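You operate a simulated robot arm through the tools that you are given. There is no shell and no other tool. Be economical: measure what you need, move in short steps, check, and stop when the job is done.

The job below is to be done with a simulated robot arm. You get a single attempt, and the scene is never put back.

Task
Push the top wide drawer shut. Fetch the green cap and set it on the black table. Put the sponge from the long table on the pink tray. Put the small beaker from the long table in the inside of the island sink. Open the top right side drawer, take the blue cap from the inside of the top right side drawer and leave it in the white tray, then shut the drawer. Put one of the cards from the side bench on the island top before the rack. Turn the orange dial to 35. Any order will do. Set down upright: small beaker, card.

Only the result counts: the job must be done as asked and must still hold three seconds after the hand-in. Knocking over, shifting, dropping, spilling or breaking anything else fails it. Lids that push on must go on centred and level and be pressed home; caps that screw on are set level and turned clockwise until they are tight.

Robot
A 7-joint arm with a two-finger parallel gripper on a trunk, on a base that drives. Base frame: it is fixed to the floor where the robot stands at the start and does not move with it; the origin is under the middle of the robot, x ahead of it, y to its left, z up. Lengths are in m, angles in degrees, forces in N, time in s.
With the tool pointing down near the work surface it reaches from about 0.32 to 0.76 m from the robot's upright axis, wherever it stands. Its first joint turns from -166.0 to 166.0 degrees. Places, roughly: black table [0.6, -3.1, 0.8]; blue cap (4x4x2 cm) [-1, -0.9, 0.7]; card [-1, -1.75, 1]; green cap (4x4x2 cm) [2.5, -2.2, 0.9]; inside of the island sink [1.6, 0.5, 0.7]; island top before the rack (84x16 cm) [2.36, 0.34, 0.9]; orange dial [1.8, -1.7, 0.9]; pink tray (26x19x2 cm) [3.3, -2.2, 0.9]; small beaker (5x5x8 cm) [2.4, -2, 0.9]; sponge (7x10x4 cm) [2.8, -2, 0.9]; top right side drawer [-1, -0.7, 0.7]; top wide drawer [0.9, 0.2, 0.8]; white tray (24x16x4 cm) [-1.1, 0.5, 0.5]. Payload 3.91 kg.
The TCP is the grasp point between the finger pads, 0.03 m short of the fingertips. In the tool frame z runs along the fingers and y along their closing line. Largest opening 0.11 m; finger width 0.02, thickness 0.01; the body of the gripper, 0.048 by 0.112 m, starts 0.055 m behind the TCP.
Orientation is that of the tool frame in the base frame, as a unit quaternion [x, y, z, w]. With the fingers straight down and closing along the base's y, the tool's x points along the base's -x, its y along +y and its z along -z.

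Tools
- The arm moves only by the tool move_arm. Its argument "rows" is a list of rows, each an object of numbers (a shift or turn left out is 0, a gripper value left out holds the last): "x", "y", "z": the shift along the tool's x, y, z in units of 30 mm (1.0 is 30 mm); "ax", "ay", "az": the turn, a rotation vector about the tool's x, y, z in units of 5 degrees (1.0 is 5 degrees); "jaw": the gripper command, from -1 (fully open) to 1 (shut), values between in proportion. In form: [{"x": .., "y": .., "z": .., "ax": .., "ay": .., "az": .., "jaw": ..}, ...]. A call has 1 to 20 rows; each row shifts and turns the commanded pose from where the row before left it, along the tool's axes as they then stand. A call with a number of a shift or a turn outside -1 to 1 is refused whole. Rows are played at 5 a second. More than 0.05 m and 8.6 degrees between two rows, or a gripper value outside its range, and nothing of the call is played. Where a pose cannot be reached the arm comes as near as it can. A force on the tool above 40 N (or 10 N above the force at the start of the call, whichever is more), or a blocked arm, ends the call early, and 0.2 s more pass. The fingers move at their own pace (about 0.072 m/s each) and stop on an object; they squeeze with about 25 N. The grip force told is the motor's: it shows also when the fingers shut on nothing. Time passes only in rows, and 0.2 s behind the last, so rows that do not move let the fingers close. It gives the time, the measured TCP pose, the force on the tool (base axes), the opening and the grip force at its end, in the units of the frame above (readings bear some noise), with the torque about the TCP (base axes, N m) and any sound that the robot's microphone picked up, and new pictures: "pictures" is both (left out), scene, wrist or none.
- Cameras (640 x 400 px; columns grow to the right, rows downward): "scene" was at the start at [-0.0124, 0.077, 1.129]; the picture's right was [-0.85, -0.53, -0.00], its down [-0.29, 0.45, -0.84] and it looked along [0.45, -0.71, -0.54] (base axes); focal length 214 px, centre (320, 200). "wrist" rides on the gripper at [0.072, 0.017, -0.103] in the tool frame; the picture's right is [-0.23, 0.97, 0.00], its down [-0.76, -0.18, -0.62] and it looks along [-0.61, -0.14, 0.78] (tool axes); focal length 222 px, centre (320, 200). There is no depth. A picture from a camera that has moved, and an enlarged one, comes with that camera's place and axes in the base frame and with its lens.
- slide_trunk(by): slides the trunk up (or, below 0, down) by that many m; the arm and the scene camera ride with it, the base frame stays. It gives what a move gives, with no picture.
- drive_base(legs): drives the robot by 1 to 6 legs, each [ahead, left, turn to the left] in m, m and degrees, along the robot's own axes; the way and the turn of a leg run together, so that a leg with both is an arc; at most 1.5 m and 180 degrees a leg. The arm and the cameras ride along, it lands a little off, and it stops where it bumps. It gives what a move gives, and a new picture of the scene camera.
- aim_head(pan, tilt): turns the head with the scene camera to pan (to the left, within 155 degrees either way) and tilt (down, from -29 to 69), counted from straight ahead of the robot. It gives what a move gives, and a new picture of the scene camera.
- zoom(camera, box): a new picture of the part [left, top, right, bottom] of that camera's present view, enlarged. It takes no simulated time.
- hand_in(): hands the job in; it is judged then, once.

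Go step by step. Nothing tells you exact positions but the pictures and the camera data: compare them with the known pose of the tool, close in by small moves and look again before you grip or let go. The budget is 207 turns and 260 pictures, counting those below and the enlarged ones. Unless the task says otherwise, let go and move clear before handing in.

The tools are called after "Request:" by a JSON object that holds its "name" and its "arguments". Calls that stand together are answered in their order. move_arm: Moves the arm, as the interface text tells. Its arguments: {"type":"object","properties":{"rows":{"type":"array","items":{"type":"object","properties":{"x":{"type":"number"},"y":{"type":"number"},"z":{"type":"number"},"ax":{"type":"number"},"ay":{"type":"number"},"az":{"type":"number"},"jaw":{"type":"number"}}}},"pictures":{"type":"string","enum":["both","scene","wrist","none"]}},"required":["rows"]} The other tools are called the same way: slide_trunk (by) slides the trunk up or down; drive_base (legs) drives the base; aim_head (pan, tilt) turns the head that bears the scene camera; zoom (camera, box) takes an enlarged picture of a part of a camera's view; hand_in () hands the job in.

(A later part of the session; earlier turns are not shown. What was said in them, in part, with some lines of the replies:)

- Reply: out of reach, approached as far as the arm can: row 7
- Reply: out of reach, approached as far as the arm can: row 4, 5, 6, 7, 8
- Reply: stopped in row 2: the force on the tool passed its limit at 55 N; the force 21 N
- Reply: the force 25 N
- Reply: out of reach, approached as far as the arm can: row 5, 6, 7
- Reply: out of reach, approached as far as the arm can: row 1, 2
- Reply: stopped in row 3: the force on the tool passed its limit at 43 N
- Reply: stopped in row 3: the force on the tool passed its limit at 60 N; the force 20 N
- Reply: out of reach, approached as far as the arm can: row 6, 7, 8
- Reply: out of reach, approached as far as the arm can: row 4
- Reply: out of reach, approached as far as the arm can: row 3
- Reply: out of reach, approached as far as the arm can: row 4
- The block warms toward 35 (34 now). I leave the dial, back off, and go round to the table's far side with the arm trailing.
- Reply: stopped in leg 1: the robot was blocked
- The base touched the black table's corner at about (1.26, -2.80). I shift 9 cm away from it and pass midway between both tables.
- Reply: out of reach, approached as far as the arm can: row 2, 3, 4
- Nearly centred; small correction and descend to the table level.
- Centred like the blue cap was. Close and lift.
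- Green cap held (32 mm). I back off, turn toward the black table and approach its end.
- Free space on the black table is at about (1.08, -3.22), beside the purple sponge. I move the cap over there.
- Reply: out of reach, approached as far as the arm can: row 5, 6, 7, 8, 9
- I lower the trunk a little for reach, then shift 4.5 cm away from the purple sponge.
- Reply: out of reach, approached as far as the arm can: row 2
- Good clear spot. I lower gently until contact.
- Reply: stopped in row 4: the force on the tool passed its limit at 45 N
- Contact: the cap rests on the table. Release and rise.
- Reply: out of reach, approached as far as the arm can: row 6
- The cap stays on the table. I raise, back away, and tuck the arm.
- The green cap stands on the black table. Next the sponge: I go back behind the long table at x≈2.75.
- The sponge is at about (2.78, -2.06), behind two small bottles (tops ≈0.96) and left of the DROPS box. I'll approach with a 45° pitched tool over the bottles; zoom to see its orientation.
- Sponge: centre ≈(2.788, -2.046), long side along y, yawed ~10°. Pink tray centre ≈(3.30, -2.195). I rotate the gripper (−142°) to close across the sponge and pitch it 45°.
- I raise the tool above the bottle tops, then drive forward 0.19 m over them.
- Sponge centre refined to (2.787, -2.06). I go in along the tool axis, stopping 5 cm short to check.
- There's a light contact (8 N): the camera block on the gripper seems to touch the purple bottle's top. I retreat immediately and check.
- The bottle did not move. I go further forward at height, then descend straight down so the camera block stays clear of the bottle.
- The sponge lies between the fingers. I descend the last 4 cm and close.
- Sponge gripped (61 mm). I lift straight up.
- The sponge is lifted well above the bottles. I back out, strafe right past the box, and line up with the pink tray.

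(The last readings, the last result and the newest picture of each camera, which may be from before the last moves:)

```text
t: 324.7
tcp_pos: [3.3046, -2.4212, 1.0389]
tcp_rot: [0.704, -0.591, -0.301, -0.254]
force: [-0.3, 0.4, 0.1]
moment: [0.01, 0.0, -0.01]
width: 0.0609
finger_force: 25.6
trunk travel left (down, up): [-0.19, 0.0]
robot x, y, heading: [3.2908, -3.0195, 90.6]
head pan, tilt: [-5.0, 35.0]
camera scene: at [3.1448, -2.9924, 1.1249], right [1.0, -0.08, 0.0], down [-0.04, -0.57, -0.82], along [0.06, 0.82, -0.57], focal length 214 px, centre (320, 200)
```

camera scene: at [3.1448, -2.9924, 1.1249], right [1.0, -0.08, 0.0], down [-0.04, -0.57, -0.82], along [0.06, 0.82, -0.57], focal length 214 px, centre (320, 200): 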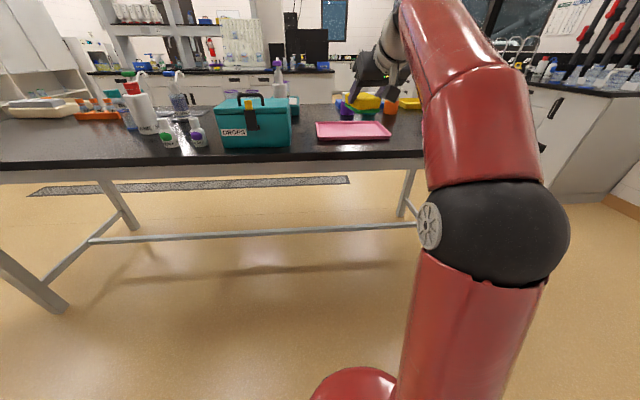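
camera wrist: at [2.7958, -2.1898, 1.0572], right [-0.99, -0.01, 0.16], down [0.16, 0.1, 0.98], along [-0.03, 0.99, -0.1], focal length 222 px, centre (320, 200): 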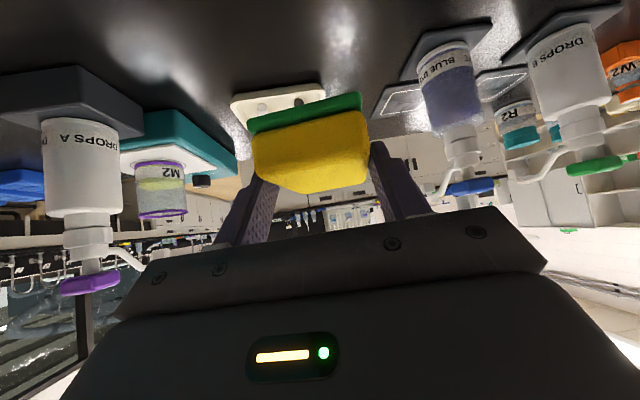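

Tray centre refined to (3.325, -2.175). I drive forward to bring the sponge over it and lower.

Request:
{"name": "drive_base", "arguments": {"legs": [[0.233, -0.017, 0]]}}

Request:
{"name": "move_arm", "arguments": {"rows": [{"x": 0.6, "z": 0.575}, {"x": 0.6, "z": 0.575}, {"x": 0.6, "z": 0.575}, {"x": 0.36, "z": 0.345}]}}

```text
t: 326.4
tcp_pos: [3.3184, -2.1866, 1.0381]
tcp_rot: [0.704, -0.591, -0.301, -0.254]
force: [-0.2, 0.5, 0.2]
moment: [-0.02, 0.01, 0.0]
width: 0.0611
finger_force: 25.1
trunk travel left (down, up): [-0.19, 0.0]
robot x, y, heading: [3.3052, -2.7852, 90.6]
head pan, tilt: [-5.0, 35.0]
camera scene: at [3.1592, -2.7596, 1.1249], right [1.0, -0.08, 0.0], down [-0.04, -0.57, -0.82], along [0.06, 0.82, -0.57], focal length 214 px, centre (320, 200)
```

scene: 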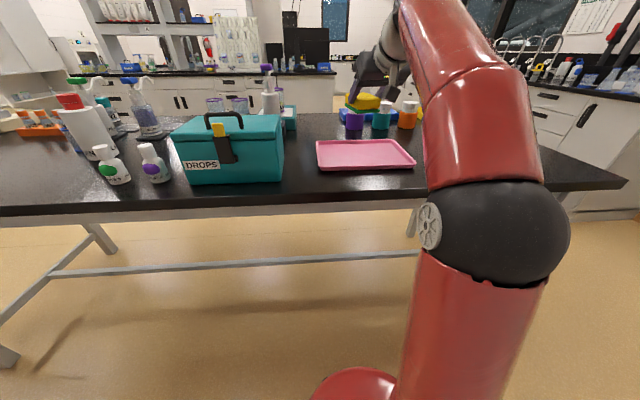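

```text
t: 327.4
tcp_pos: [3.3198, -2.1871, 0.9477]
tcp_rot: [0.704, -0.591, -0.301, -0.254]
force: [0.3, 0.2, -0.9]
moment: [-0.04, -0.05, 0.0]
width: 0.0611
finger_force: 25.0
trunk travel left (down, up): [-0.19, 0.0]
robot x, y, heading: [3.3059, -2.7833, 90.8]
head pan, tilt: [-5.0, 35.0]
camera scene: at [3.1592, -2.7596, 1.1249], right [1.0, -0.08, 0.0], down [-0.04, -0.57, -0.82], along [0.06, 0.82, -0.57], focal length 214 px, centre (320, 200)
camera wrist: at [3.3238, -2.3134, 0.9669], right [-0.99, -0.02, 0.16], down [0.16, 0.1, 0.98], along [-0.03, 0.99, -0.1], focal length 222 px, centre (320, 200)
```

scene: 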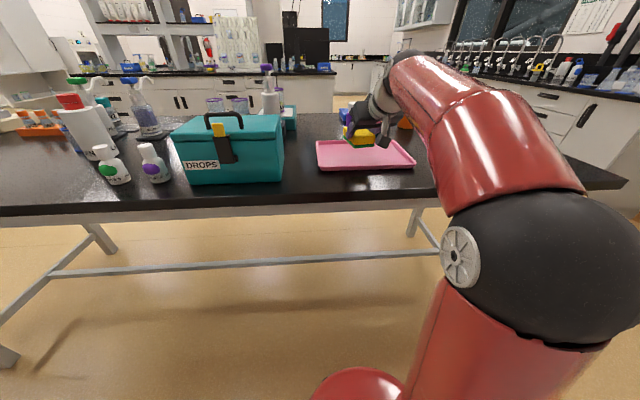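
wrist: 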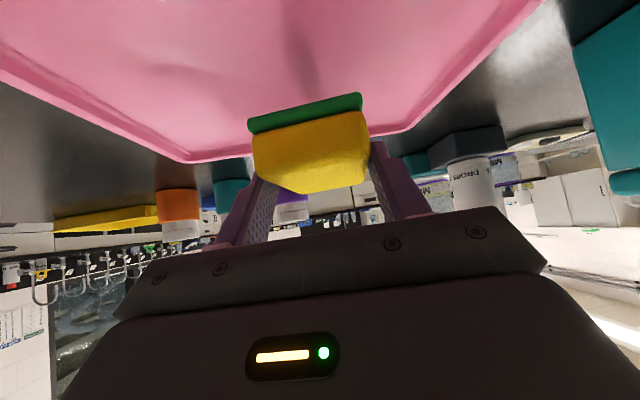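

Well positioned over the tray. I lower until contact.

Request:
{"name": "move_arm", "arguments": {"rows": [{"x": 0.36, "z": 0.345}, {"x": 0.24, "z": 0.23}, {"x": 0.1, "z": 0.1}, {"x": 0.1, "z": 0.1}, {"x": 0.08, "z": 0.08}], "pictures": "none"}}

```text
t: 328.6
tcp_pos: [3.3198, -2.1869, 0.9118]
tcp_rot: [0.704, -0.591, -0.301, -0.253]
force: [0.3, 0.1, 0.1]
moment: [-0.01, 0.0, 0.01]
width: 0.061
finger_force: 25.2
trunk travel left (down, up): [-0.19, 0.0]
robot x, y, heading: [3.3035, -2.7855, 90.9]
head pan, tilt: [-5.0, 35.0]
```

Request:
{"name": "move_arm", "arguments": {"rows": [{"x": 0.06, "z": 0.06}, {"x": 0.06, "z": 0.06}, {}], "pictures": "scene"}}

```text
t: 329.4
tcp_pos: [3.3199, -2.1868, 0.9074]
tcp_rot: [0.704, -0.59, -0.302, -0.254]
force: [1.4, 0.5, 2.0]
moment: [0.05, 0.09, -0.03]
width: 0.0611
finger_force: 25.1
trunk travel left (down, up): [-0.19, 0.0]
robot x, y, heading: [3.3087, -2.7848, 90.5]
head pan, tilt: [-5.0, 35.0]
camera scene: at [3.1593, -2.7597, 1.1249], right [1.0, -0.08, 0.0], down [-0.04, -0.57, -0.82], along [0.06, 0.82, -0.57], focal length 214 px, centre (320, 200)
```

scene: 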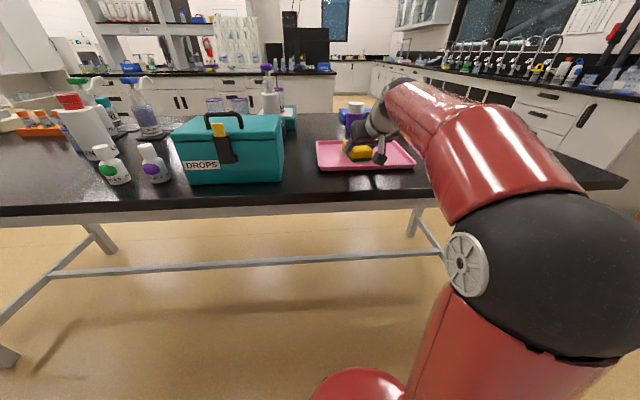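

Contact begins; the sponge is in the tray. Release and rise.

Request:
{"name": "move_arm", "arguments": {"rows": [{"jaw": -0.3}, {}, {"jaw": -0.5}, {}, {"x": -0.6, "z": -0.575}, {"x": -0.67, "z": -0.645}, {"x": -0.67, "z": -0.645}, {"x": -0.67, "z": -0.645}, {"x": -0.67, "z": -0.645}]}}

```text
t: 331.4
tcp_pos: [3.3194, -2.1875, 1.0431]
tcp_rot: [0.704, -0.591, -0.301, -0.254]
force: [0.1, 0.1, 0.1]
moment: [0.0, -0.01, -0.05]
width: 0.0822
finger_force: 0.1
trunk travel left (down, up): [-0.19, 0.0]
robot x, y, heading: [3.3072, -2.7835, 90.4]
head pan, tilt: [-5.0, 35.0]
camera scene: at [3.1592, -2.7596, 1.1249], right [1.0, -0.08, 0.0], down [-0.04, -0.57, -0.82], along [0.06, 0.82, -0.57], focal length 214 px, centre (320, 200)
camera wrist: at [3.3238, -2.3132, 1.0622], right [-0.99, -0.02, 0.16], down [0.16, 0.1, 0.98], along [-0.03, 0.99, -0.1], focal length 222 px, centre (320, 200)
```

scene: 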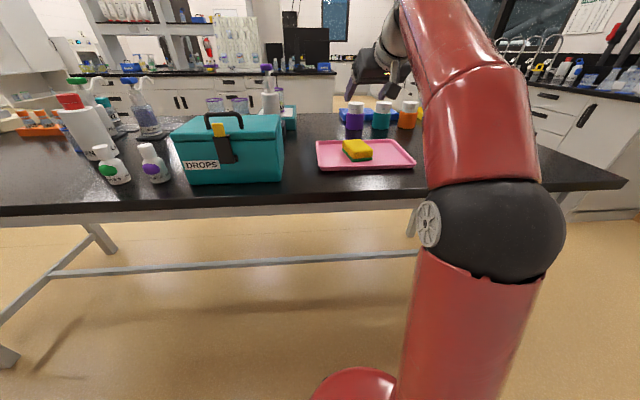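
wrist: 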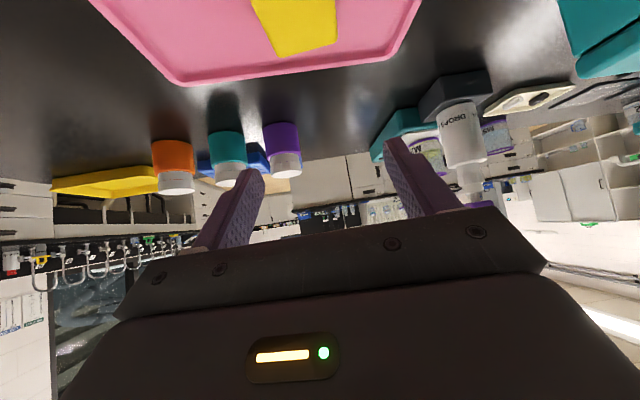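

The sponge sits on the pink tray. For the small beaker (≈(2.449, -2.06)) I want a nearly vertical tool (so it can be placed upright in the sink). I back off, retract, and re-orient: pitch 15°, yaw so the body stays clear of the BLANK bottle.

Request:
{"name": "drive_base", "arguments": {"legs": [[-0.15, 0, -0.4], [0, 0.85, 0]]}}

Request:
{"name": "move_arm", "arguments": {"rows": [{"x": 0.84, "y": 0.14, "z": -0.34}, {"x": 0.84, "y": 0.14, "z": -0.34}, {"x": 0.84, "y": 0.14, "z": -0.34}, {"x": 0.84, "y": 0.14, "z": -0.34}, {"x": 0.84, "y": 0.14, "z": -0.34}, {"x": 0.84, "y": 0.14, "z": -0.34}, {"x": 0.84, "y": 0.14, "z": -0.34}, {"x": 0.84, "y": 0.14, "z": -0.34}], "pictures": "none"}}

Request:
{"name": "move_arm", "arguments": {"rows": [{"ay": 1}, {"ay": 1}, {"ay": 1}, {"ay": 1}, {"ay": 1}, {"ay": 1}, {"ay": 1}, {"ay": 1}, {"ay": 1}, {"az": 1}, {"az": 1}, {"az": 1}, {"az": 1}, {"az": 1}, {"az": 1}, {"ay": -1}, {"ay": -1}, {"ay": -1}], "pictures": "scene"}}

```text
t: 336.9
tcp_pos: [2.4804, -2.3395, 1.0428]
tcp_rot: [0.7, -0.595, -0.3, -0.256]
force: [-0.5, 0.2, -0.5]
moment: [-0.04, -0.01, 0.0]
width: 0.0827
finger_force: 0.2
trunk travel left (down, up): [-0.19, 0.0]
robot x, y, heading: [2.4575, -2.9367, 90.0]
head pan, tilt: [-5.0, 35.0]
camera scene: at [2.3129, -2.9102, 1.1249], right [1.0, -0.09, 0.0], down [-0.05, -0.57, -0.82], along [0.07, 0.82, -0.57], focal length 214 px, centre (320, 200)
```

scene: 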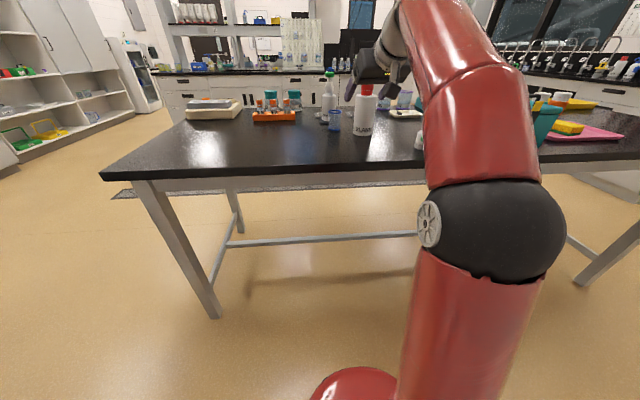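

```text
t: 338.7
tcp_pos: [2.4797, -2.5402, 0.9531]
tcp_rot: [0.701, -0.594, -0.3, -0.254]
force: [-0.7, 0.4, -0.3]
moment: [-0.03, 0.02, -0.03]
width: 0.0823
finger_force: 0.0
trunk travel left (down, up): [-0.19, 0.0]
robot x, y, heading: [2.4567, -2.9358, 89.9]
head pan, tilt: [-5.0, 35.0]
```

```text
t: 342.5
tcp_pos: [2.4793, -2.5414, 0.9526]
tcp_rot: [-0.562, 0.815, 0.085, 0.114]
force: [0.4, 0.8, 0.4]
moment: [-0.02, 0.01, 0.01]
width: 0.0827
finger_force: 0.1
trunk travel left (down, up): [-0.19, 0.0]
robot x, y, heading: [2.462, -2.9386, 89.9]
head pan, tilt: [-5.0, 35.0]
camera scene: at [2.3129, -2.9102, 1.1249], right [1.0, -0.09, 0.0], down [-0.05, -0.57, -0.82], along [0.07, 0.82, -0.57], focal length 214 px, centre (320, 200)
```

scene: 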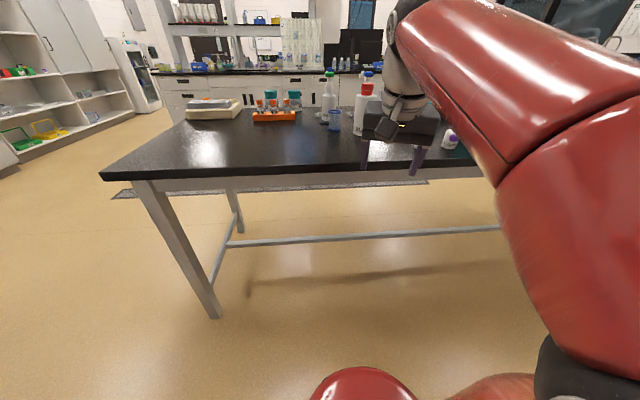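

Tool is now pitched 16° at yaw 71°. I zoom to refine the beaker's position.

Request:
{"name": "zoom", "arguments": {"camera": "scene", "box": [290, 60, 450, 160]}}

```text
4.00 times, centred on (370, 110) of scene
camera zoom: at [2.3129, -2.9102, 1.1249], right [1.0, -0.09, 0.0], down [-0.05, -0.57, -0.82], along [0.07, 0.82, -0.57], focal length 858 px, centre (120, 560)
```

zoom: 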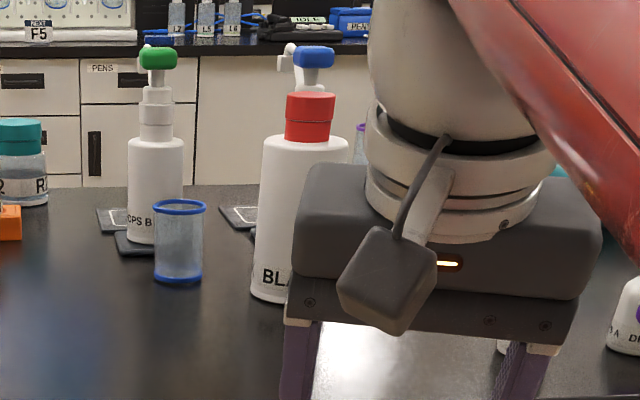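

Beaker ≈ (2.447, -2.056); BLANK ≈ (2.551, -2.11). I drive closer, slightly left.

Request:
{"name": "drive_base", "arguments": {"legs": [[0.32, 0.06, 0]]}}

Request:
{"name": "move_arm", "arguments": {"rows": [{"z": 0.5, "jaw": -0.3}, {"z": 0.4}, {}]}}

```text
t: 344.7
tcp_pos: [2.4192, -2.2193, 0.9528]
tcp_rot: [-0.562, 0.815, 0.086, 0.114]
force: [1.2, 0.1, -0.1]
moment: [0.03, 0.03, -0.04]
width: 0.0826
finger_force: 0.1
trunk travel left (down, up): [-0.19, 0.0]
robot x, y, heading: [2.3983, -2.617, 90.0]
head pan, tilt: [-5.0, 35.0]
camera scene: at [2.2526, -2.5901, 1.1249], right [1.0, -0.09, 0.0], down [-0.05, -0.57, -0.82], along [0.07, 0.82, -0.57], focal length 214 px, centre (320, 200)
```

scene: 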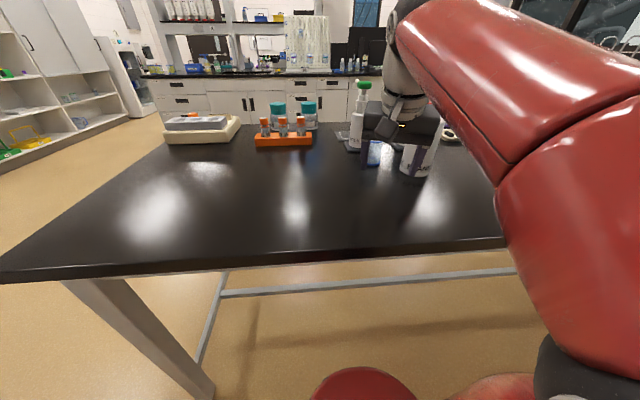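

```text
t: 345.5
tcp_pos: [2.4225, -2.2142, 0.9258]
tcp_rot: [-0.562, 0.815, 0.085, 0.113]
force: [1.2, -0.2, 0.1]
moment: [-0.02, 0.0, -0.01]
width: 0.0713
finger_force: 0.0
trunk travel left (down, up): [-0.19, 0.0]
robot x, y, heading: [2.3999, -2.6184, 90.2]
head pan, tilt: [-5.0, 35.0]
camera scene: at [2.2526, -2.5901, 1.1249], right [1.0, -0.09, 0.0], down [-0.05, -0.57, -0.82], along [0.07, 0.82, -0.57], focal length 214 px, centre (320, 200)
camera wrist: at [2.3715, -2.3003, 1.0065], right [-0.83, 0.55, 0.08], down [0.37, 0.45, 0.81], along [0.41, 0.7, -0.58], focal length 222 px, centre (320, 200)
```

scene: 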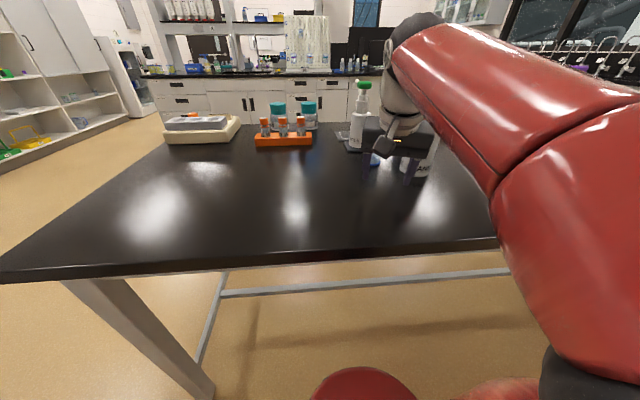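
wrist: 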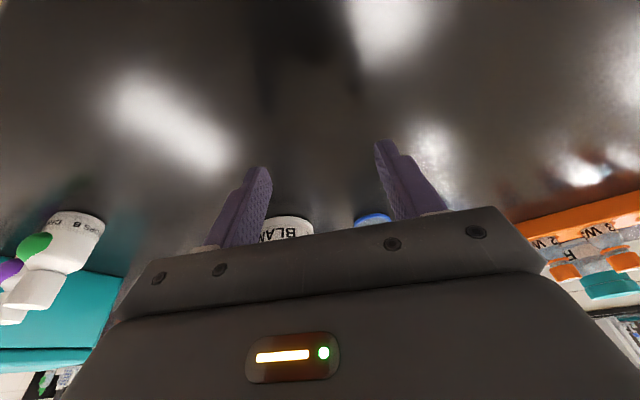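

The beaker is right of the tool's line; I shift 3 cm left and advance 8 cm horizontally, then look.

Request:
{"name": "move_arm", "arguments": {"rows": [{"y": 1}, {"x": -0.86, "y": 0.03, "z": 0.25}, {"x": -0.86, "y": 0.03, "z": 0.25}, {"x": -0.86, "y": 0.03, "z": 0.25}]}}

```text
t: 346.5
tcp_pos: [2.4182, -2.1271, 0.9277]
tcp_rot: [-0.562, 0.815, 0.086, 0.114]
force: [0.0, -1.3, 0.6]
moment: [0.01, 0.02, 0.0]
width: 0.0716
finger_force: 0.2
trunk travel left (down, up): [-0.19, 0.0]
robot x, y, heading: [2.3944, -2.6168, 90.1]
head pan, tilt: [-5.0, 35.0]
camera scene: at [2.2526, -2.5903, 1.1249], right [1.0, -0.09, 0.0], down [-0.05, -0.57, -0.82], along [0.07, 0.82, -0.57], focal length 214 px, centre (320, 200)
camera wrist: at [2.3683, -2.2135, 1.0066], right [-0.83, 0.55, 0.08], down [0.37, 0.45, 0.81], along [0.41, 0.7, -0.58], focal length 222 px, centre (320, 200)
```

scene: 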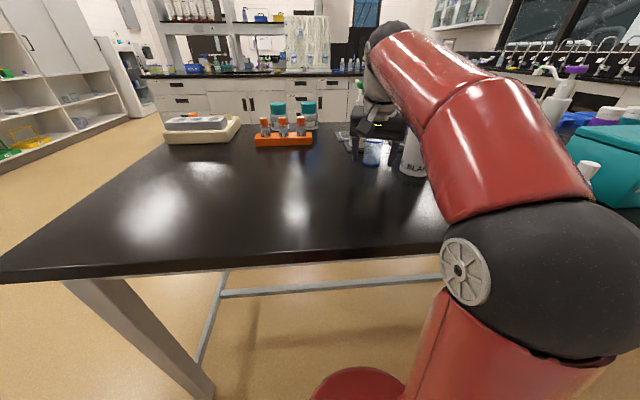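
wrist: 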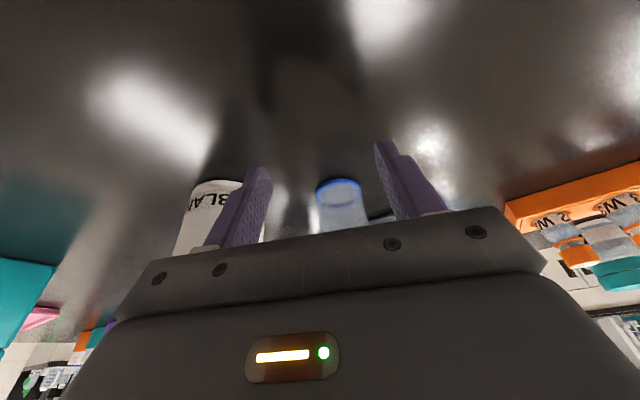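

On line: beaker centre (2.442, -2.049). I advance 8 cm and lower slightly.

Request:
{"name": "move_arm", "arguments": {"rows": [{"x": -0.86, "y": 0.03, "z": 0.25}, {"x": -0.7, "y": 0.03, "z": 0.4}, {"x": -0.65, "y": 0.03, "z": 0.4}]}}

```text
t: 347.3
tcp_pos: [2.443, -2.0584, 0.9166]
tcp_rot: [-0.562, 0.815, 0.085, 0.113]
force: [0.7, -0.5, 0.7]
moment: [0.03, -0.02, 0.02]
width: 0.0714
finger_force: 0.0
trunk travel left (down, up): [-0.19, 0.0]
robot x, y, heading: [2.4011, -2.6152, 90.0]
head pan, tilt: [-5.0, 35.0]
camera scene: at [2.2526, -2.5902, 1.1249], right [1.0, -0.09, 0.0], down [-0.05, -0.57, -0.82], along [0.07, 0.82, -0.57], focal length 214 px, centre (320, 200)
camera wrist: at [2.3922, -2.1443, 0.995], right [-0.83, 0.55, 0.08], down [0.37, 0.45, 0.81], along [0.41, 0.7, -0.58], focal length 222 px, centre (320, 200)
```

scene: 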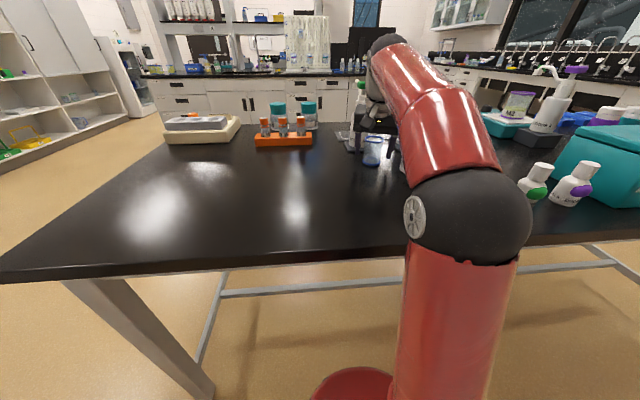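
wrist: 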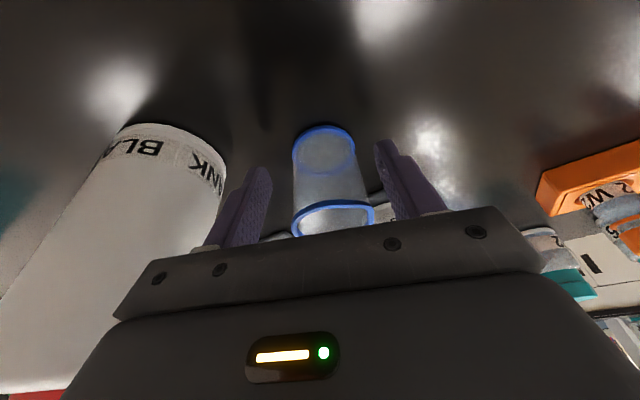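

Beaker well between the fingers. A touch forward, then close.

Request:
{"name": "move_arm", "arguments": {"rows": [{"x": -0.2, "z": 0.06}, {"jaw": 0.1}, {"jaw": 0.6}, {"jaw": 1}, {}], "pictures": "wrist"}}

```text
t: 348.5
tcp_pos: [2.4442, -2.052, 0.9161]
tcp_rot: [-0.562, 0.815, 0.086, 0.114]
force: [0.0, 0.2, 1.2]
moment: [0.02, -0.05, 0.0]
width: 0.0465
finger_force: 24.9
trunk travel left (down, up): [-0.19, 0.0]
robot x, y, heading: [2.3977, -2.6181, 89.8]
head pan, tilt: [-5.0, 35.0]
camera wrist: at [2.3943, -2.1384, 0.9952], right [-0.83, 0.55, 0.07], down [0.37, 0.45, 0.81], along [0.41, 0.7, -0.58], focal length 222 px, centre (320, 200)
```

wrist: 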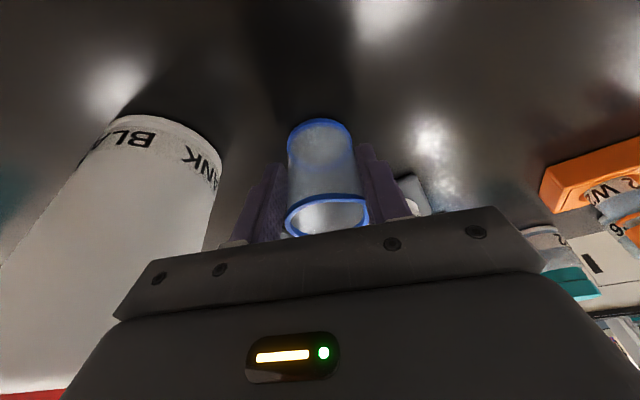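

Gripped (46.5 mm). Lift.

Request:
{"name": "move_arm", "arguments": {"rows": [{"x": -0.14, "z": -0.48}, {"x": -0.14, "z": -0.48}, {"x": -0.14, "z": -0.48}], "pictures": "scene"}}

```text
t: 349.3
tcp_pos: [2.4447, -2.0525, 0.9609]
tcp_rot: [-0.563, 0.814, 0.085, 0.114]
force: [-0.4, -0.3, -0.3]
moment: [-0.01, -0.03, -0.03]
width: 0.0464
finger_force: 24.9
trunk travel left (down, up): [-0.19, 0.0]
robot x, y, heading: [2.4009, -2.6176, 89.6]
head pan, tilt: [-5.0, 35.0]
camera scene: at [2.2526, -2.59, 1.1249], right [1.0, -0.09, 0.0], down [-0.05, -0.57, -0.82], along [0.07, 0.82, -0.57], focal length 214 px, centre (320, 200)
```

scene: 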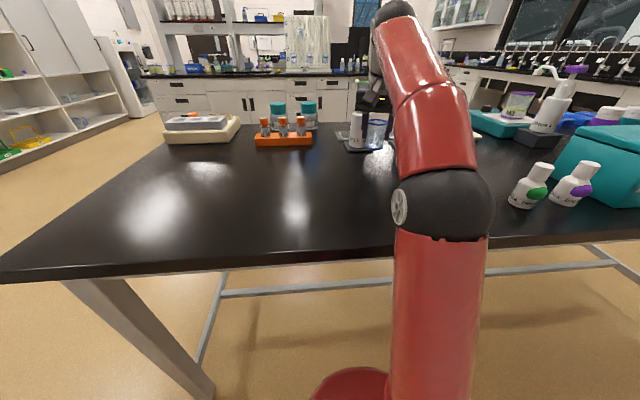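

Lifted 4.5 cm. I retreat along the same approach line first (away from BLANK), then drive back.

Request:
{"name": "move_arm", "arguments": {"rows": [{"x": 0.86, "y": -0.03, "z": -0.25}, {"x": 0.86, "y": -0.03, "z": -0.25}, {"x": 0.86, "y": -0.03, "z": -0.25}, {"x": 0.86, "y": -0.03, "z": -0.25}, {"x": 0.86, "y": -0.03, "z": -0.25}, {"y": 0.8}], "pictures": "none"}}

Request:
{"name": "drive_base", "arguments": {"legs": [[-0.24, 0, 0]]}}

```text
t: 350.7
tcp_pos: [2.379, -2.1695, 0.962]
tcp_rot: [-0.562, 0.815, 0.086, 0.113]
force: [0.8, 0.2, 0.1]
moment: [0.01, 0.03, -0.01]
width: 0.0464
finger_force: 24.8
trunk travel left (down, up): [-0.19, 0.0]
robot x, y, heading: [2.4039, -2.6144, 89.9]
head pan, tilt: [-5.0, 35.0]
```

```text
t: 352.4
tcp_pos: [2.3801, -2.409, 0.9608]
tcp_rot: [-0.562, 0.814, 0.086, 0.114]
force: [-0.4, -0.4, -0.7]
moment: [0.03, 0.0, 0.02]
width: 0.0464
finger_force: 25.0
trunk travel left (down, up): [-0.19, 0.0]
robot x, y, heading: [2.4006, -2.8578, 89.9]
head pan, tilt: [-5.0, 35.0]
camera scene: at [2.2523, -2.8288, 1.1249], right [1.0, -0.09, 0.0], down [-0.05, -0.57, -0.82], along [0.07, 0.82, -0.57], focal length 214 px, centre (320, 200)
```

scene: 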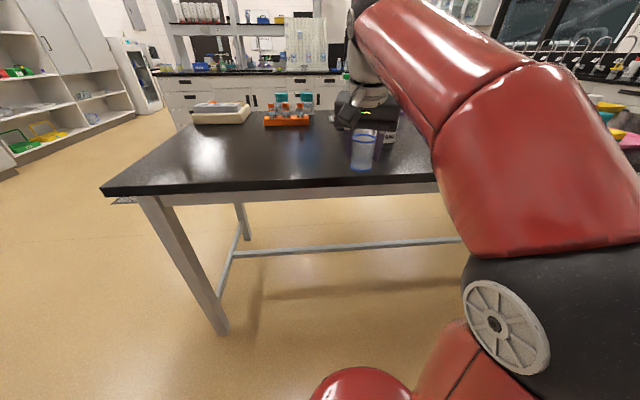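

Beaker is clear. I drive out of the corridor by the reverse path and on toward the island sink.

Request:
{"name": "drive_base", "arguments": {"legs": [[0, 0, 90.1], [0.61, 0, 0], [0.37, -0.285, 0], [0.3, -0.9, 0], [0, -1.1, 0], [0, 0, -90]]}}

```text
t: 375.7
tcp_pos: [1.1179, -0.1293, 0.9611]
tcp_rot: [-0.56, 0.816, 0.085, 0.113]
force: [0.0, 0.5, -1.0]
moment: [-0.03, 0.01, -0.01]
width: 0.0442
finger_force: 25.4
trunk travel left (down, up): [-0.19, 0.0]
robot x, y, heading: [1.1347, -0.5756, 89.9]
head pan, tilt: [-5.0, 35.0]
camera scene: at [0.9887, -0.5477, 1.1249], right [1.0, -0.09, 0.0], down [-0.05, -0.57, -0.82], along [0.08, 0.82, -0.57], focal length 214 px, centre (320, 200)
```

scene: 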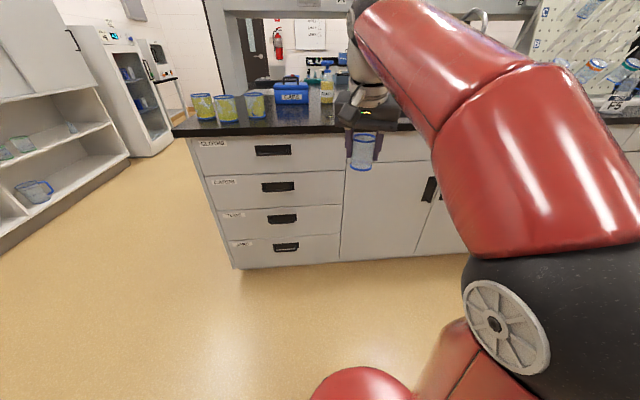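

I strafe to the sink's x and look at the sink and faucets.

Request:
{"name": "drive_base", "arguments": {"legs": [[0, -0.45, 0], [0.2, 0, 0]]}}

Request:
{"name": "aim_head", "arguments": {"pan": 0, "tilt": 45}}

```text
t: 379.6
tcp_pos: [1.5654, 0.0702, 0.9613]
tcp_rot: [-0.56, 0.816, 0.085, 0.114]
force: [-0.4, 0.0, 0.3]
moment: [0.02, 0.01, -0.02]
width: 0.0443
finger_force: 24.6
trunk travel left (down, up): [-0.19, 0.0]
robot x, y, heading: [1.5822, -0.3759, 89.7]
head pan, tilt: [-5.0, 35.0]
camera scene: at [1.4375, -0.3481, 1.1249], right [1.0, -0.09, 0.0], down [-0.05, -0.57, -0.82], along [0.07, 0.82, -0.57], focal length 214 px, centre (320, 200)
```

scene: 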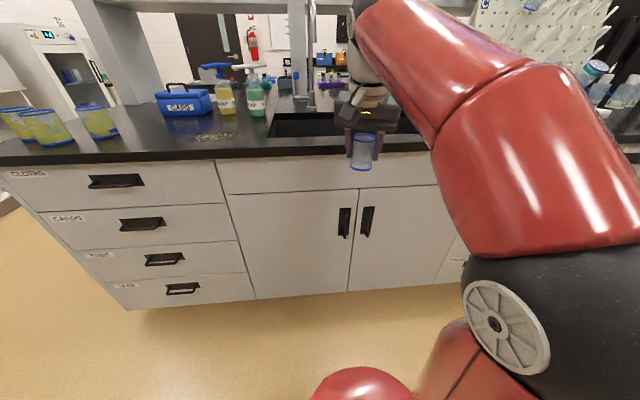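

```text
t: 380.3
tcp_pos: [1.5656, 0.0707, 0.9611]
tcp_rot: [-0.56, 0.816, 0.086, 0.113]
force: [0.6, -0.1, 0.6]
moment: [0.0, -0.01, 0.02]
width: 0.0445
finger_force: 24.5
trunk travel left (down, up): [-0.19, 0.0]
robot x, y, heading: [1.5822, -0.3726, 89.9]
head pan, tilt: [0.0, 45.0]
camera scene: at [1.4299, -0.3544, 1.1101], right [1.0, 0.0, 0.0], down [0.0, -0.71, -0.71], along [0.0, 0.71, -0.71], focal length 214 px, centre (320, 200)
```

scene: 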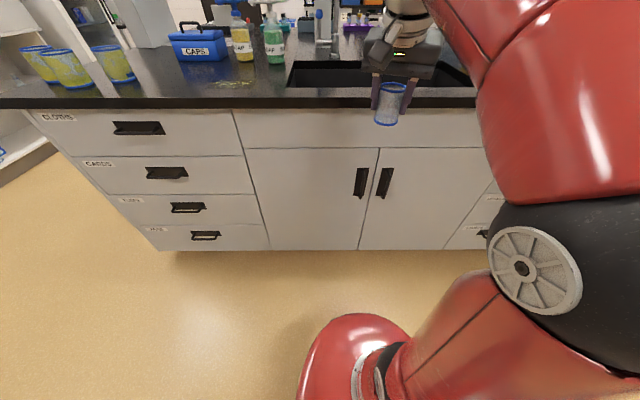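

Spouts reach forward at x≈1.48 and 1.75; I'll lower the beaker between them at about (1.615, 0.49). I drive forward so it comes over the rim.

Request:
{"name": "drive_base", "arguments": {"legs": [[0.27, -0.05, 0]]}}

Request:
{"name": "aim_head", "arguments": {"pan": -5, "tilt": 50}}

```text
t: 382.2
tcp_pos: [1.6183, 0.3385, 0.9614]
tcp_rot: [-0.56, 0.816, 0.086, 0.114]
force: [0.4, 0.2, -0.2]
moment: [-0.03, 0.01, 0.0]
width: 0.0443
finger_force: 25.5
trunk travel left (down, up): [-0.19, 0.0]
robot x, y, heading: [1.6364, -0.1093, 89.8]
head pan, tilt: [0.0, 45.0]
camera scene: at [1.4815, -0.0856, 1.1101], right [1.0, -0.01, 0.0], down [0.0, -0.71, -0.71], along [0.0, 0.71, -0.71], focal length 214 px, centre (320, 200)
```

scene: 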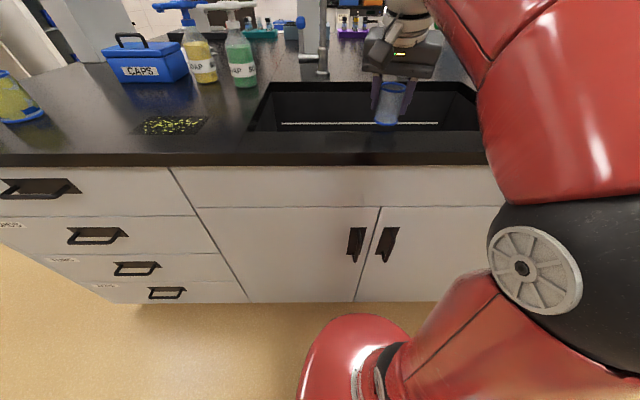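

```text
t: 382.9
tcp_pos: [1.6172, 0.3396, 0.9608]
tcp_rot: [-0.559, 0.817, 0.085, 0.113]
force: [-0.4, 0.4, -0.3]
moment: [0.03, -0.04, 0.03]
width: 0.0446
finger_force: 25.1
trunk travel left (down, up): [-0.19, 0.0]
robot x, y, heading: [1.6355, -0.1068, 89.6]
head pan, tilt: [-5.0, 50.0]
camera scene: at [1.4881, -0.0902, 1.1032], right [1.0, -0.09, 0.0], down [-0.07, -0.76, -0.64], along [0.06, 0.64, -0.77], focal length 214 px, centre (320, 200)
```

scene: 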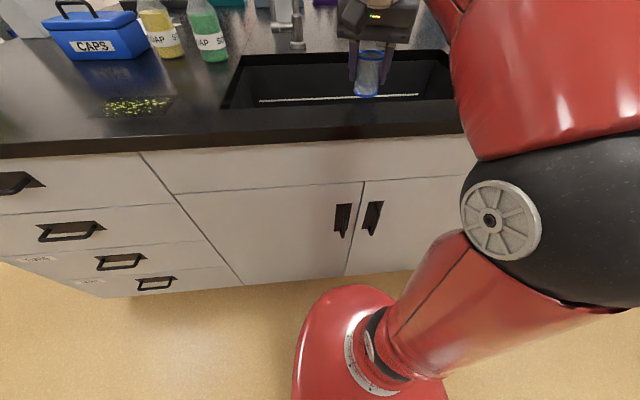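

The opening spans y 0.325–0.63. I extend 15 cm forward over the sink.

Request:
{"name": "move_arm", "arguments": {"rows": [{"x": -0.75, "y": 0.295, "z": 0.222}, {"x": -0.75, "y": 0.295, "z": 0.222}, {"x": -0.75, "y": 0.295, "z": 0.222}, {"x": -0.75, "y": 0.295, "z": 0.24}, {"x": -0.75, "y": 0.295, "z": 0.26}, {"x": -0.75, "y": 0.295, "z": 0.3}]}}

```text
t: 384.3
tcp_pos: [1.6195, 0.4917, 0.9581]
tcp_rot: [-0.56, 0.816, 0.085, 0.114]
force: [-1.1, -0.2, -0.9]
moment: [0.03, -0.02, -0.04]
width: 0.0442
finger_force: 25.1
trunk travel left (down, up): [-0.19, 0.0]
robot x, y, heading: [1.632, -0.1037, 89.7]
head pan, tilt: [-5.0, 50.0]
camera scene: at [1.4882, -0.0905, 1.1032], right [1.0, -0.09, 0.0], down [-0.07, -0.76, -0.64], along [0.06, 0.64, -0.77], focal length 214 px, centre (320, 200)
camera wrist: at [1.5678, 0.4049, 1.0376], right [-0.83, 0.55, 0.08], down [0.37, 0.45, 0.81], along [0.41, 0.7, -0.58], focal length 222 px, centre (320, 200)
```

scene: 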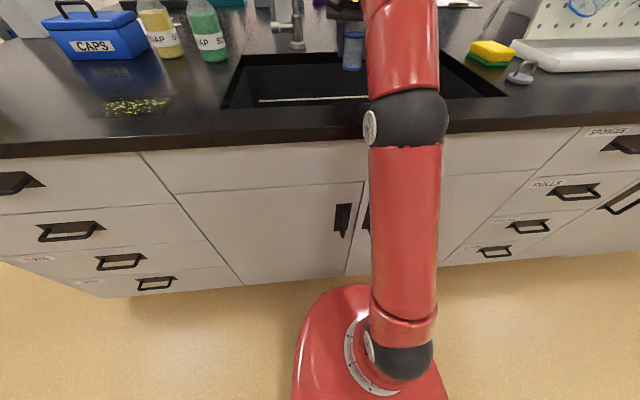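
wrist: 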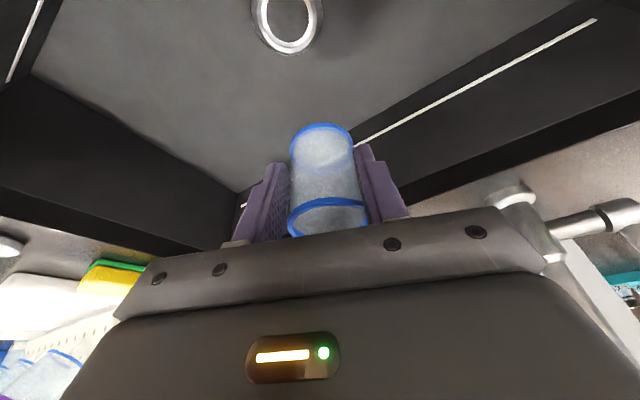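

The drain is right beneath, so I'll descend 11 cm first, then shift sideways 8 cm inside the basin.

Request:
{"name": "move_arm", "arguments": {"rows": [{"x": 0.235, "z": 0.8}, {"x": 0.235, "z": 0.8}, {"x": 0.235, "z": 0.8}, {"x": 0.235, "z": 0.8}]}}

```text
t: 385.3
tcp_pos: [1.6198, 0.4906, 0.8568]
tcp_rot: [-0.56, 0.816, 0.084, 0.113]
force: [-0.2, -0.2, -0.7]
moment: [-0.02, 0.01, 0.02]
width: 0.0444
finger_force: 24.8
trunk travel left (down, up): [-0.19, 0.0]
robot x, y, heading: [1.6353, -0.1065, 89.5]
head pan, tilt: [-5.0, 50.0]
camera scene: at [1.4882, -0.0902, 1.1032], right [1.0, -0.09, 0.0], down [-0.07, -0.76, -0.64], along [0.06, 0.64, -0.77], focal length 214 px, centre (320, 200)
camera wrist: at [1.5676, 0.4053, 0.9365], right [-0.83, 0.55, 0.08], down [0.37, 0.45, 0.81], along [0.41, 0.7, -0.58], focal length 222 px, centre (320, 200)
```

scene: 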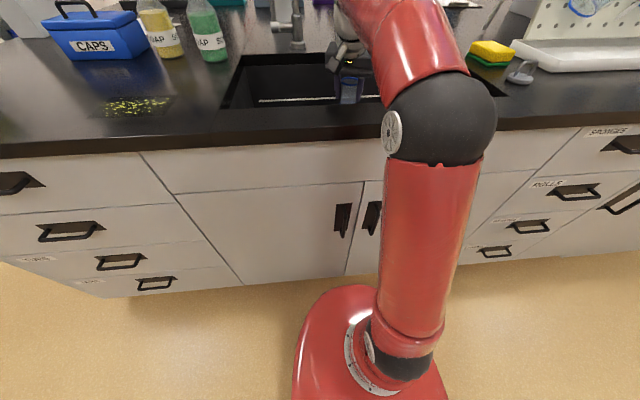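
wrist: 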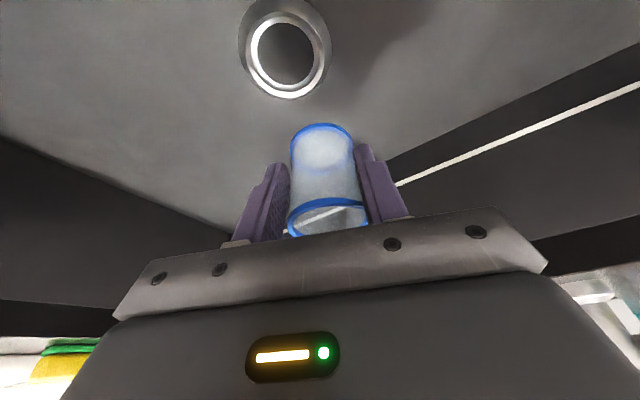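

The drain is near (1.655, 0.49) and the floor is deeper than thought (~0.6). I shift 7.5 cm in -x and descend another 8 cm, checking.

Request:
{"name": "move_arm", "arguments": {"rows": [{"x": 0.287, "y": 0.78, "z": -0.075}, {"x": 0.287, "y": 0.78, "z": -0.075}, {"x": 0.287, "y": 0.78, "z": -0.075}, {"x": 0.235, "z": 0.8}, {"x": 0.235, "z": 0.8}, {"x": 0.235, "z": 0.8}]}}

```text
t: 386.7
tcp_pos: [1.543, 0.4927, 0.7823]
tcp_rot: [-0.56, 0.816, 0.085, 0.114]
force: [-0.8, 0.2, -0.1]
moment: [-0.02, 0.0, -0.02]
width: 0.0444
finger_force: 25.3
trunk travel left (down, up): [-0.19, 0.0]
robot x, y, heading: [1.6373, -0.1057, 89.5]
head pan, tilt: [-5.0, 50.0]
camera scene: at [1.4882, -0.0902, 1.1032], right [1.0, -0.09, 0.0], down [-0.07, -0.76, -0.64], along [0.06, 0.64, -0.77], focal length 214 px, centre (320, 200)
camera wrist: at [1.4914, 0.4059, 0.8621], right [-0.83, 0.55, 0.08], down [0.37, 0.45, 0.81], along [0.41, 0.7, -0.58], focal length 222 px, centre (320, 200)
```

scene: 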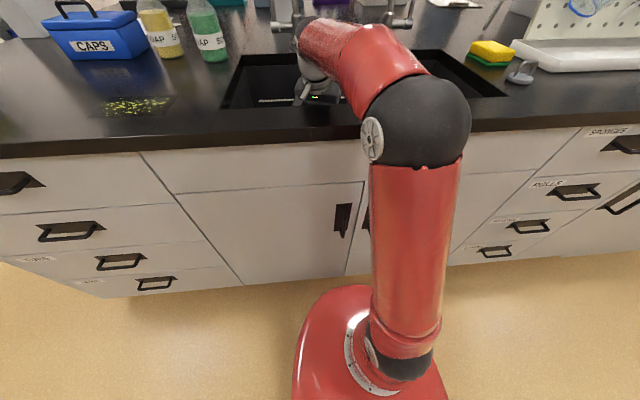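
wrist: 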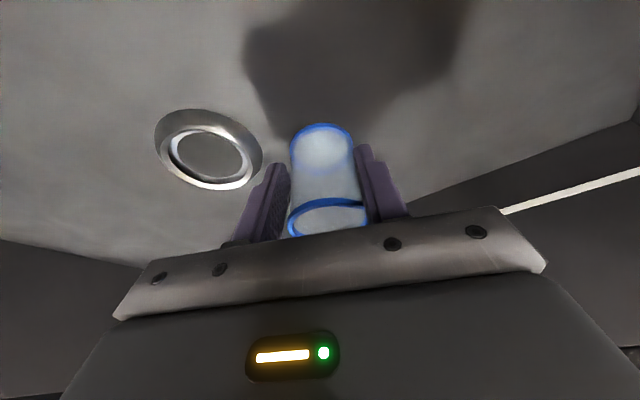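

Wide-baseline triangulation puts the floor at ~0.71, so the beaker is close to it. I lower in small steps feeling for contact.

Request:
{"name": "move_arm", "arguments": {"rows": [{"x": 0.06, "z": 0.2}, {"x": 0.06, "z": 0.2}, {"x": 0.03, "z": 0.1}, {}], "pictures": "wrist"}}

```text
t: 387.7
tcp_pos: [1.5423, 0.4914, 0.769]
tcp_rot: [-0.56, 0.816, 0.085, 0.114]
force: [-0.2, 1.4, 19.0]
moment: [0.3, -0.33, 0.03]
width: 0.0448
finger_force: 25.4
trunk travel left (down, up): [-0.19, 0.0]
robot x, y, heading: [1.6364, -0.1031, 89.7]
head pan, tilt: [-5.0, 50.0]
camera wrist: at [1.4913, 0.4052, 0.8472], right [-0.83, 0.55, 0.08], down [0.37, 0.45, 0.81], along [0.41, 0.7, -0.58], focal length 222 px, centre (320, 200)
```

wrist: 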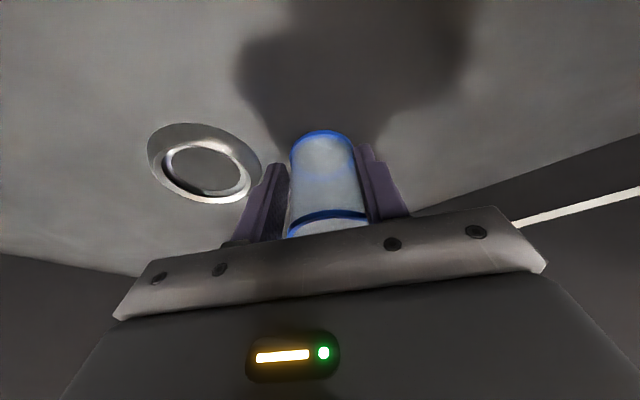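

Contact (19 N): the beaker stands on the basin floor. I relieve a little, open, and rise straight up.

Request:
{"name": "move_arm", "arguments": {"rows": [{"x": -0.015, "z": -0.05}, {"jaw": 0.05}, {"jaw": -0.2}, {}, {"x": -0.14, "z": -0.48}, {"x": -0.2, "z": -0.7}], "pictures": "wrist"}}

```text
t: 389.1
tcp_pos: [1.5414, 0.4918, 0.8049]
tcp_rot: [-0.56, 0.817, 0.084, 0.114]
force: [0.2, -0.6, -0.9]
moment: [-0.02, 0.01, 0.01]
width: 0.0658
finger_force: 0.0
trunk travel left (down, up): [-0.19, 0.0]
robot x, y, heading: [1.6347, -0.1064, 89.6]
head pan, tilt: [-5.0, 50.0]
camera wrist: at [1.4911, 0.4053, 0.8845], right [-0.83, 0.55, 0.07], down [0.37, 0.45, 0.81], along [0.41, 0.7, -0.58], focal length 222 px, centre (320, 200)
```

wrist: 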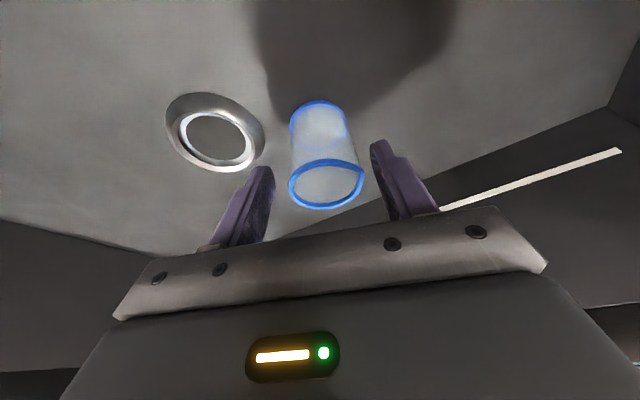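

The beaker stands upright in the sink. I retrace: up, back to x≈1.62, up out of the sink.

Request:
{"name": "move_arm", "arguments": {"rows": [{"x": -0.235, "z": -0.8}, {"x": -0.235, "z": -0.8}, {"x": -0.287, "y": -0.78, "z": 0.075}, {"x": -0.287, "y": -0.78, "z": 0.075}, {"x": -0.287, "y": -0.78, "z": 0.075}, {"x": -0.235, "z": -0.8}, {"x": -0.235, "z": -0.8}, {"x": -0.235, "z": -0.8}, {"x": -0.235, "z": -0.8}]}}

```text
t: 391.1
tcp_pos: [1.6189, 0.4913, 0.9547]
tcp_rot: [-0.56, 0.816, 0.084, 0.112]
force: [-0.2, -0.4, 0.7]
moment: [0.03, 0.01, 0.04]
width: 0.0659
finger_force: 0.1
trunk travel left (down, up): [-0.19, 0.0]
robot x, y, heading: [1.6362, -0.1115, 89.5]
head pan, tilt: [-5.0, 50.0]
camera scene: at [1.4882, -0.0902, 1.1031], right [1.0, -0.09, 0.0], down [-0.07, -0.76, -0.64], along [0.06, 0.64, -0.77], focal length 214 px, centre (320, 200)
camera wrist: at [1.5684, 0.4046, 1.0341], right [-0.83, 0.55, 0.08], down [0.37, 0.45, 0.81], along [0.41, 0.7, -0.58], focal length 222 px, centre (320, 200)
```

scene: 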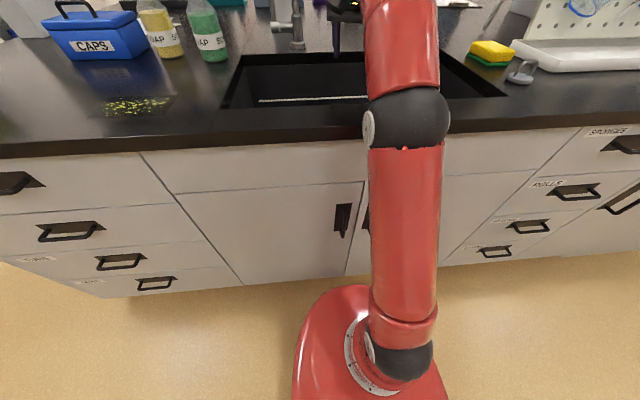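
wrist: 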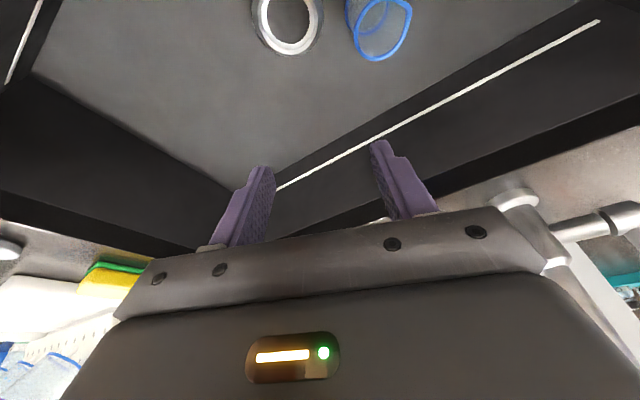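

The beaker stands free in the sink. I back off and check the dial's display and the other results once more.

Request:
{"name": "drive_base", "arguments": {"legs": [[-0.5, 0, 0], [0, 0, -90]]}}

Request:
{"name": "aim_head", "arguments": {"pan": -80, "tilt": 20}}

Request:
{"name": "zoom", "arguments": {"camera": "scene", "box": [220, 120, 460, 270]}}

Request:
{"name": "aim_head", "arguments": {"pan": 70, "tilt": 25}}

```text
t: 397.9
tcp_pos: [2.2277, -0.5961, 0.9549]
tcp_rot: [0.193, 0.971, -0.022, 0.14]
force: [-0.8, 0.1, -0.2]
moment: [0.01, -0.02, 0.02]
width: 0.0659
finger_force: 0.0
trunk travel left (down, up): [-0.19, 0.0]
robot x, y, heading: [1.6329, -0.5986, -1.8]
head pan, tilt: [-5.0, 50.0]
camera scene: at [1.6523, -0.4523, 1.1032], right [-0.12, -0.99, 0.0], down [-0.76, 0.09, -0.64], along [0.64, -0.08, -0.77], focal length 214 px, centre (320, 200)
```

scene: 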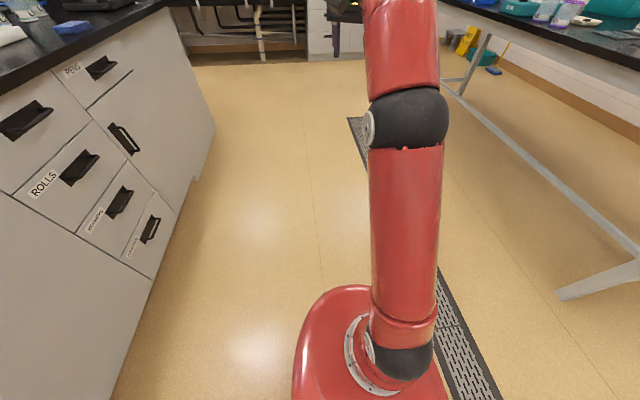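

```text
t: 399.3
tcp_pos: [2.2289, -0.5969, 0.9542]
tcp_rot: [0.193, 0.971, -0.021, 0.141]
force: [-0.2, 0.1, -0.3]
moment: [0.0, 0.01, -0.03]
width: 0.066
finger_force: 0.1
trunk travel left (down, up): [-0.19, 0.0]
robot x, y, heading: [1.6306, -0.5954, -2.0]
head pan, tilt: [-80.0, 20.0]
camera scene: at [1.5893, -0.5354, 1.1487], right [-0.99, -0.14, 0.0], down [-0.05, 0.34, -0.94], along [0.14, -0.93, -0.34], focal length 214 px, centre (320, 200)
```

scene: 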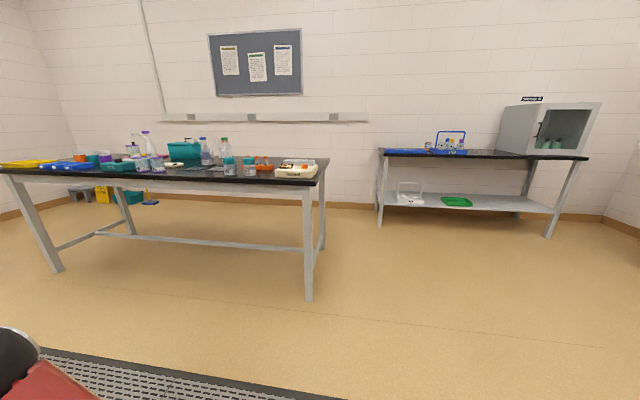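

```text
2.67 times, centred on (340, 195) of scene
camera zoom: at [1.5893, -0.5354, 1.1487], right [-0.99, -0.14, 0.0], down [-0.05, 0.34, -0.94], along [0.14, -0.93, -0.34], focal length 572 px, centre (267, 213)
```

zoom: 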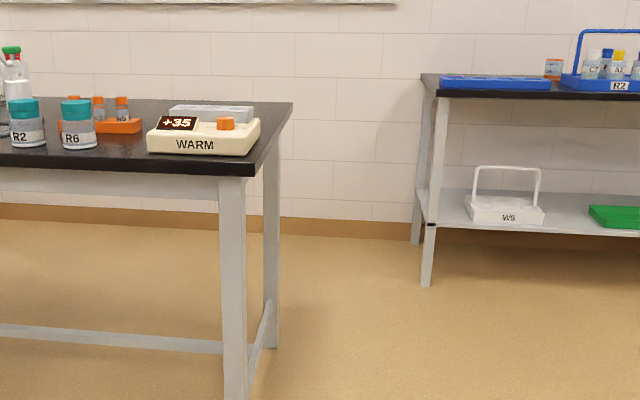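

```text
t: 401.7
tcp_pos: [2.2284, -0.596, 0.9545]
tcp_rot: [0.192, 0.971, -0.021, 0.14]
force: [0.3, -0.7, 0.0]
moment: [0.03, -0.04, -0.01]
width: 0.0658
finger_force: 0.0
trunk travel left (down, up): [-0.19, 0.0]
robot x, y, heading: [1.6303, -0.598, -1.7]
head pan, tilt: [70.0, 25.0]
camera scene: at [1.61, -0.3576, 1.1406], right [0.93, -0.37, 0.0], down [-0.16, -0.39, -0.91], along [0.34, 0.84, -0.42], focal length 214 px, centre (320, 200)
```

scene: 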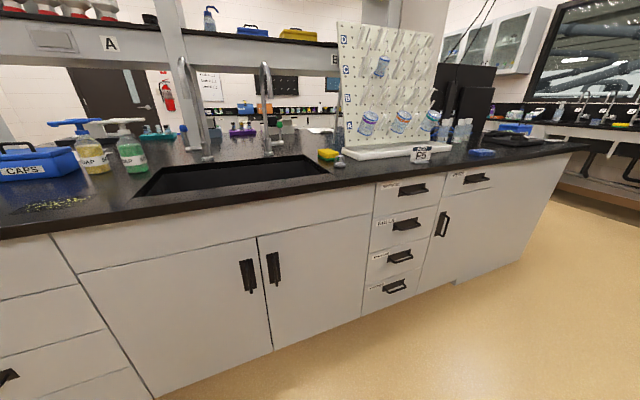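

The dial reads +35, the card stands before the rack, and everything else looks in place. I hand in.

Request:
{"name": "hand_in", "arguments": {}}

```text
The job is handed in.
```

I did all seven parts of the job and handed it in; the result has not come back yet.

- **Wide drawer:** the top wide drawer is shut flush.
- **Green cap:** it is on the black table.
- **Sponge:** it is on the pink tray. On the way in, the gripper's camera block touched a small DROPS bottle. I backed off, and the bottle had not moved.
- **Small beaker:** it stands upright in the island sink, beside the drain.
- **Blue cap:** it is in the white tray, and the side drawer is shut again.
- **Card:** I took the "NEXT F5" card, the only one of the three already standing. It is upright on the island before the rack.
- **Dial:** the pointer is at 35 and the display reads +35.

While driving, the base bumped the black table once near its corner. I saw nothing shifted there.
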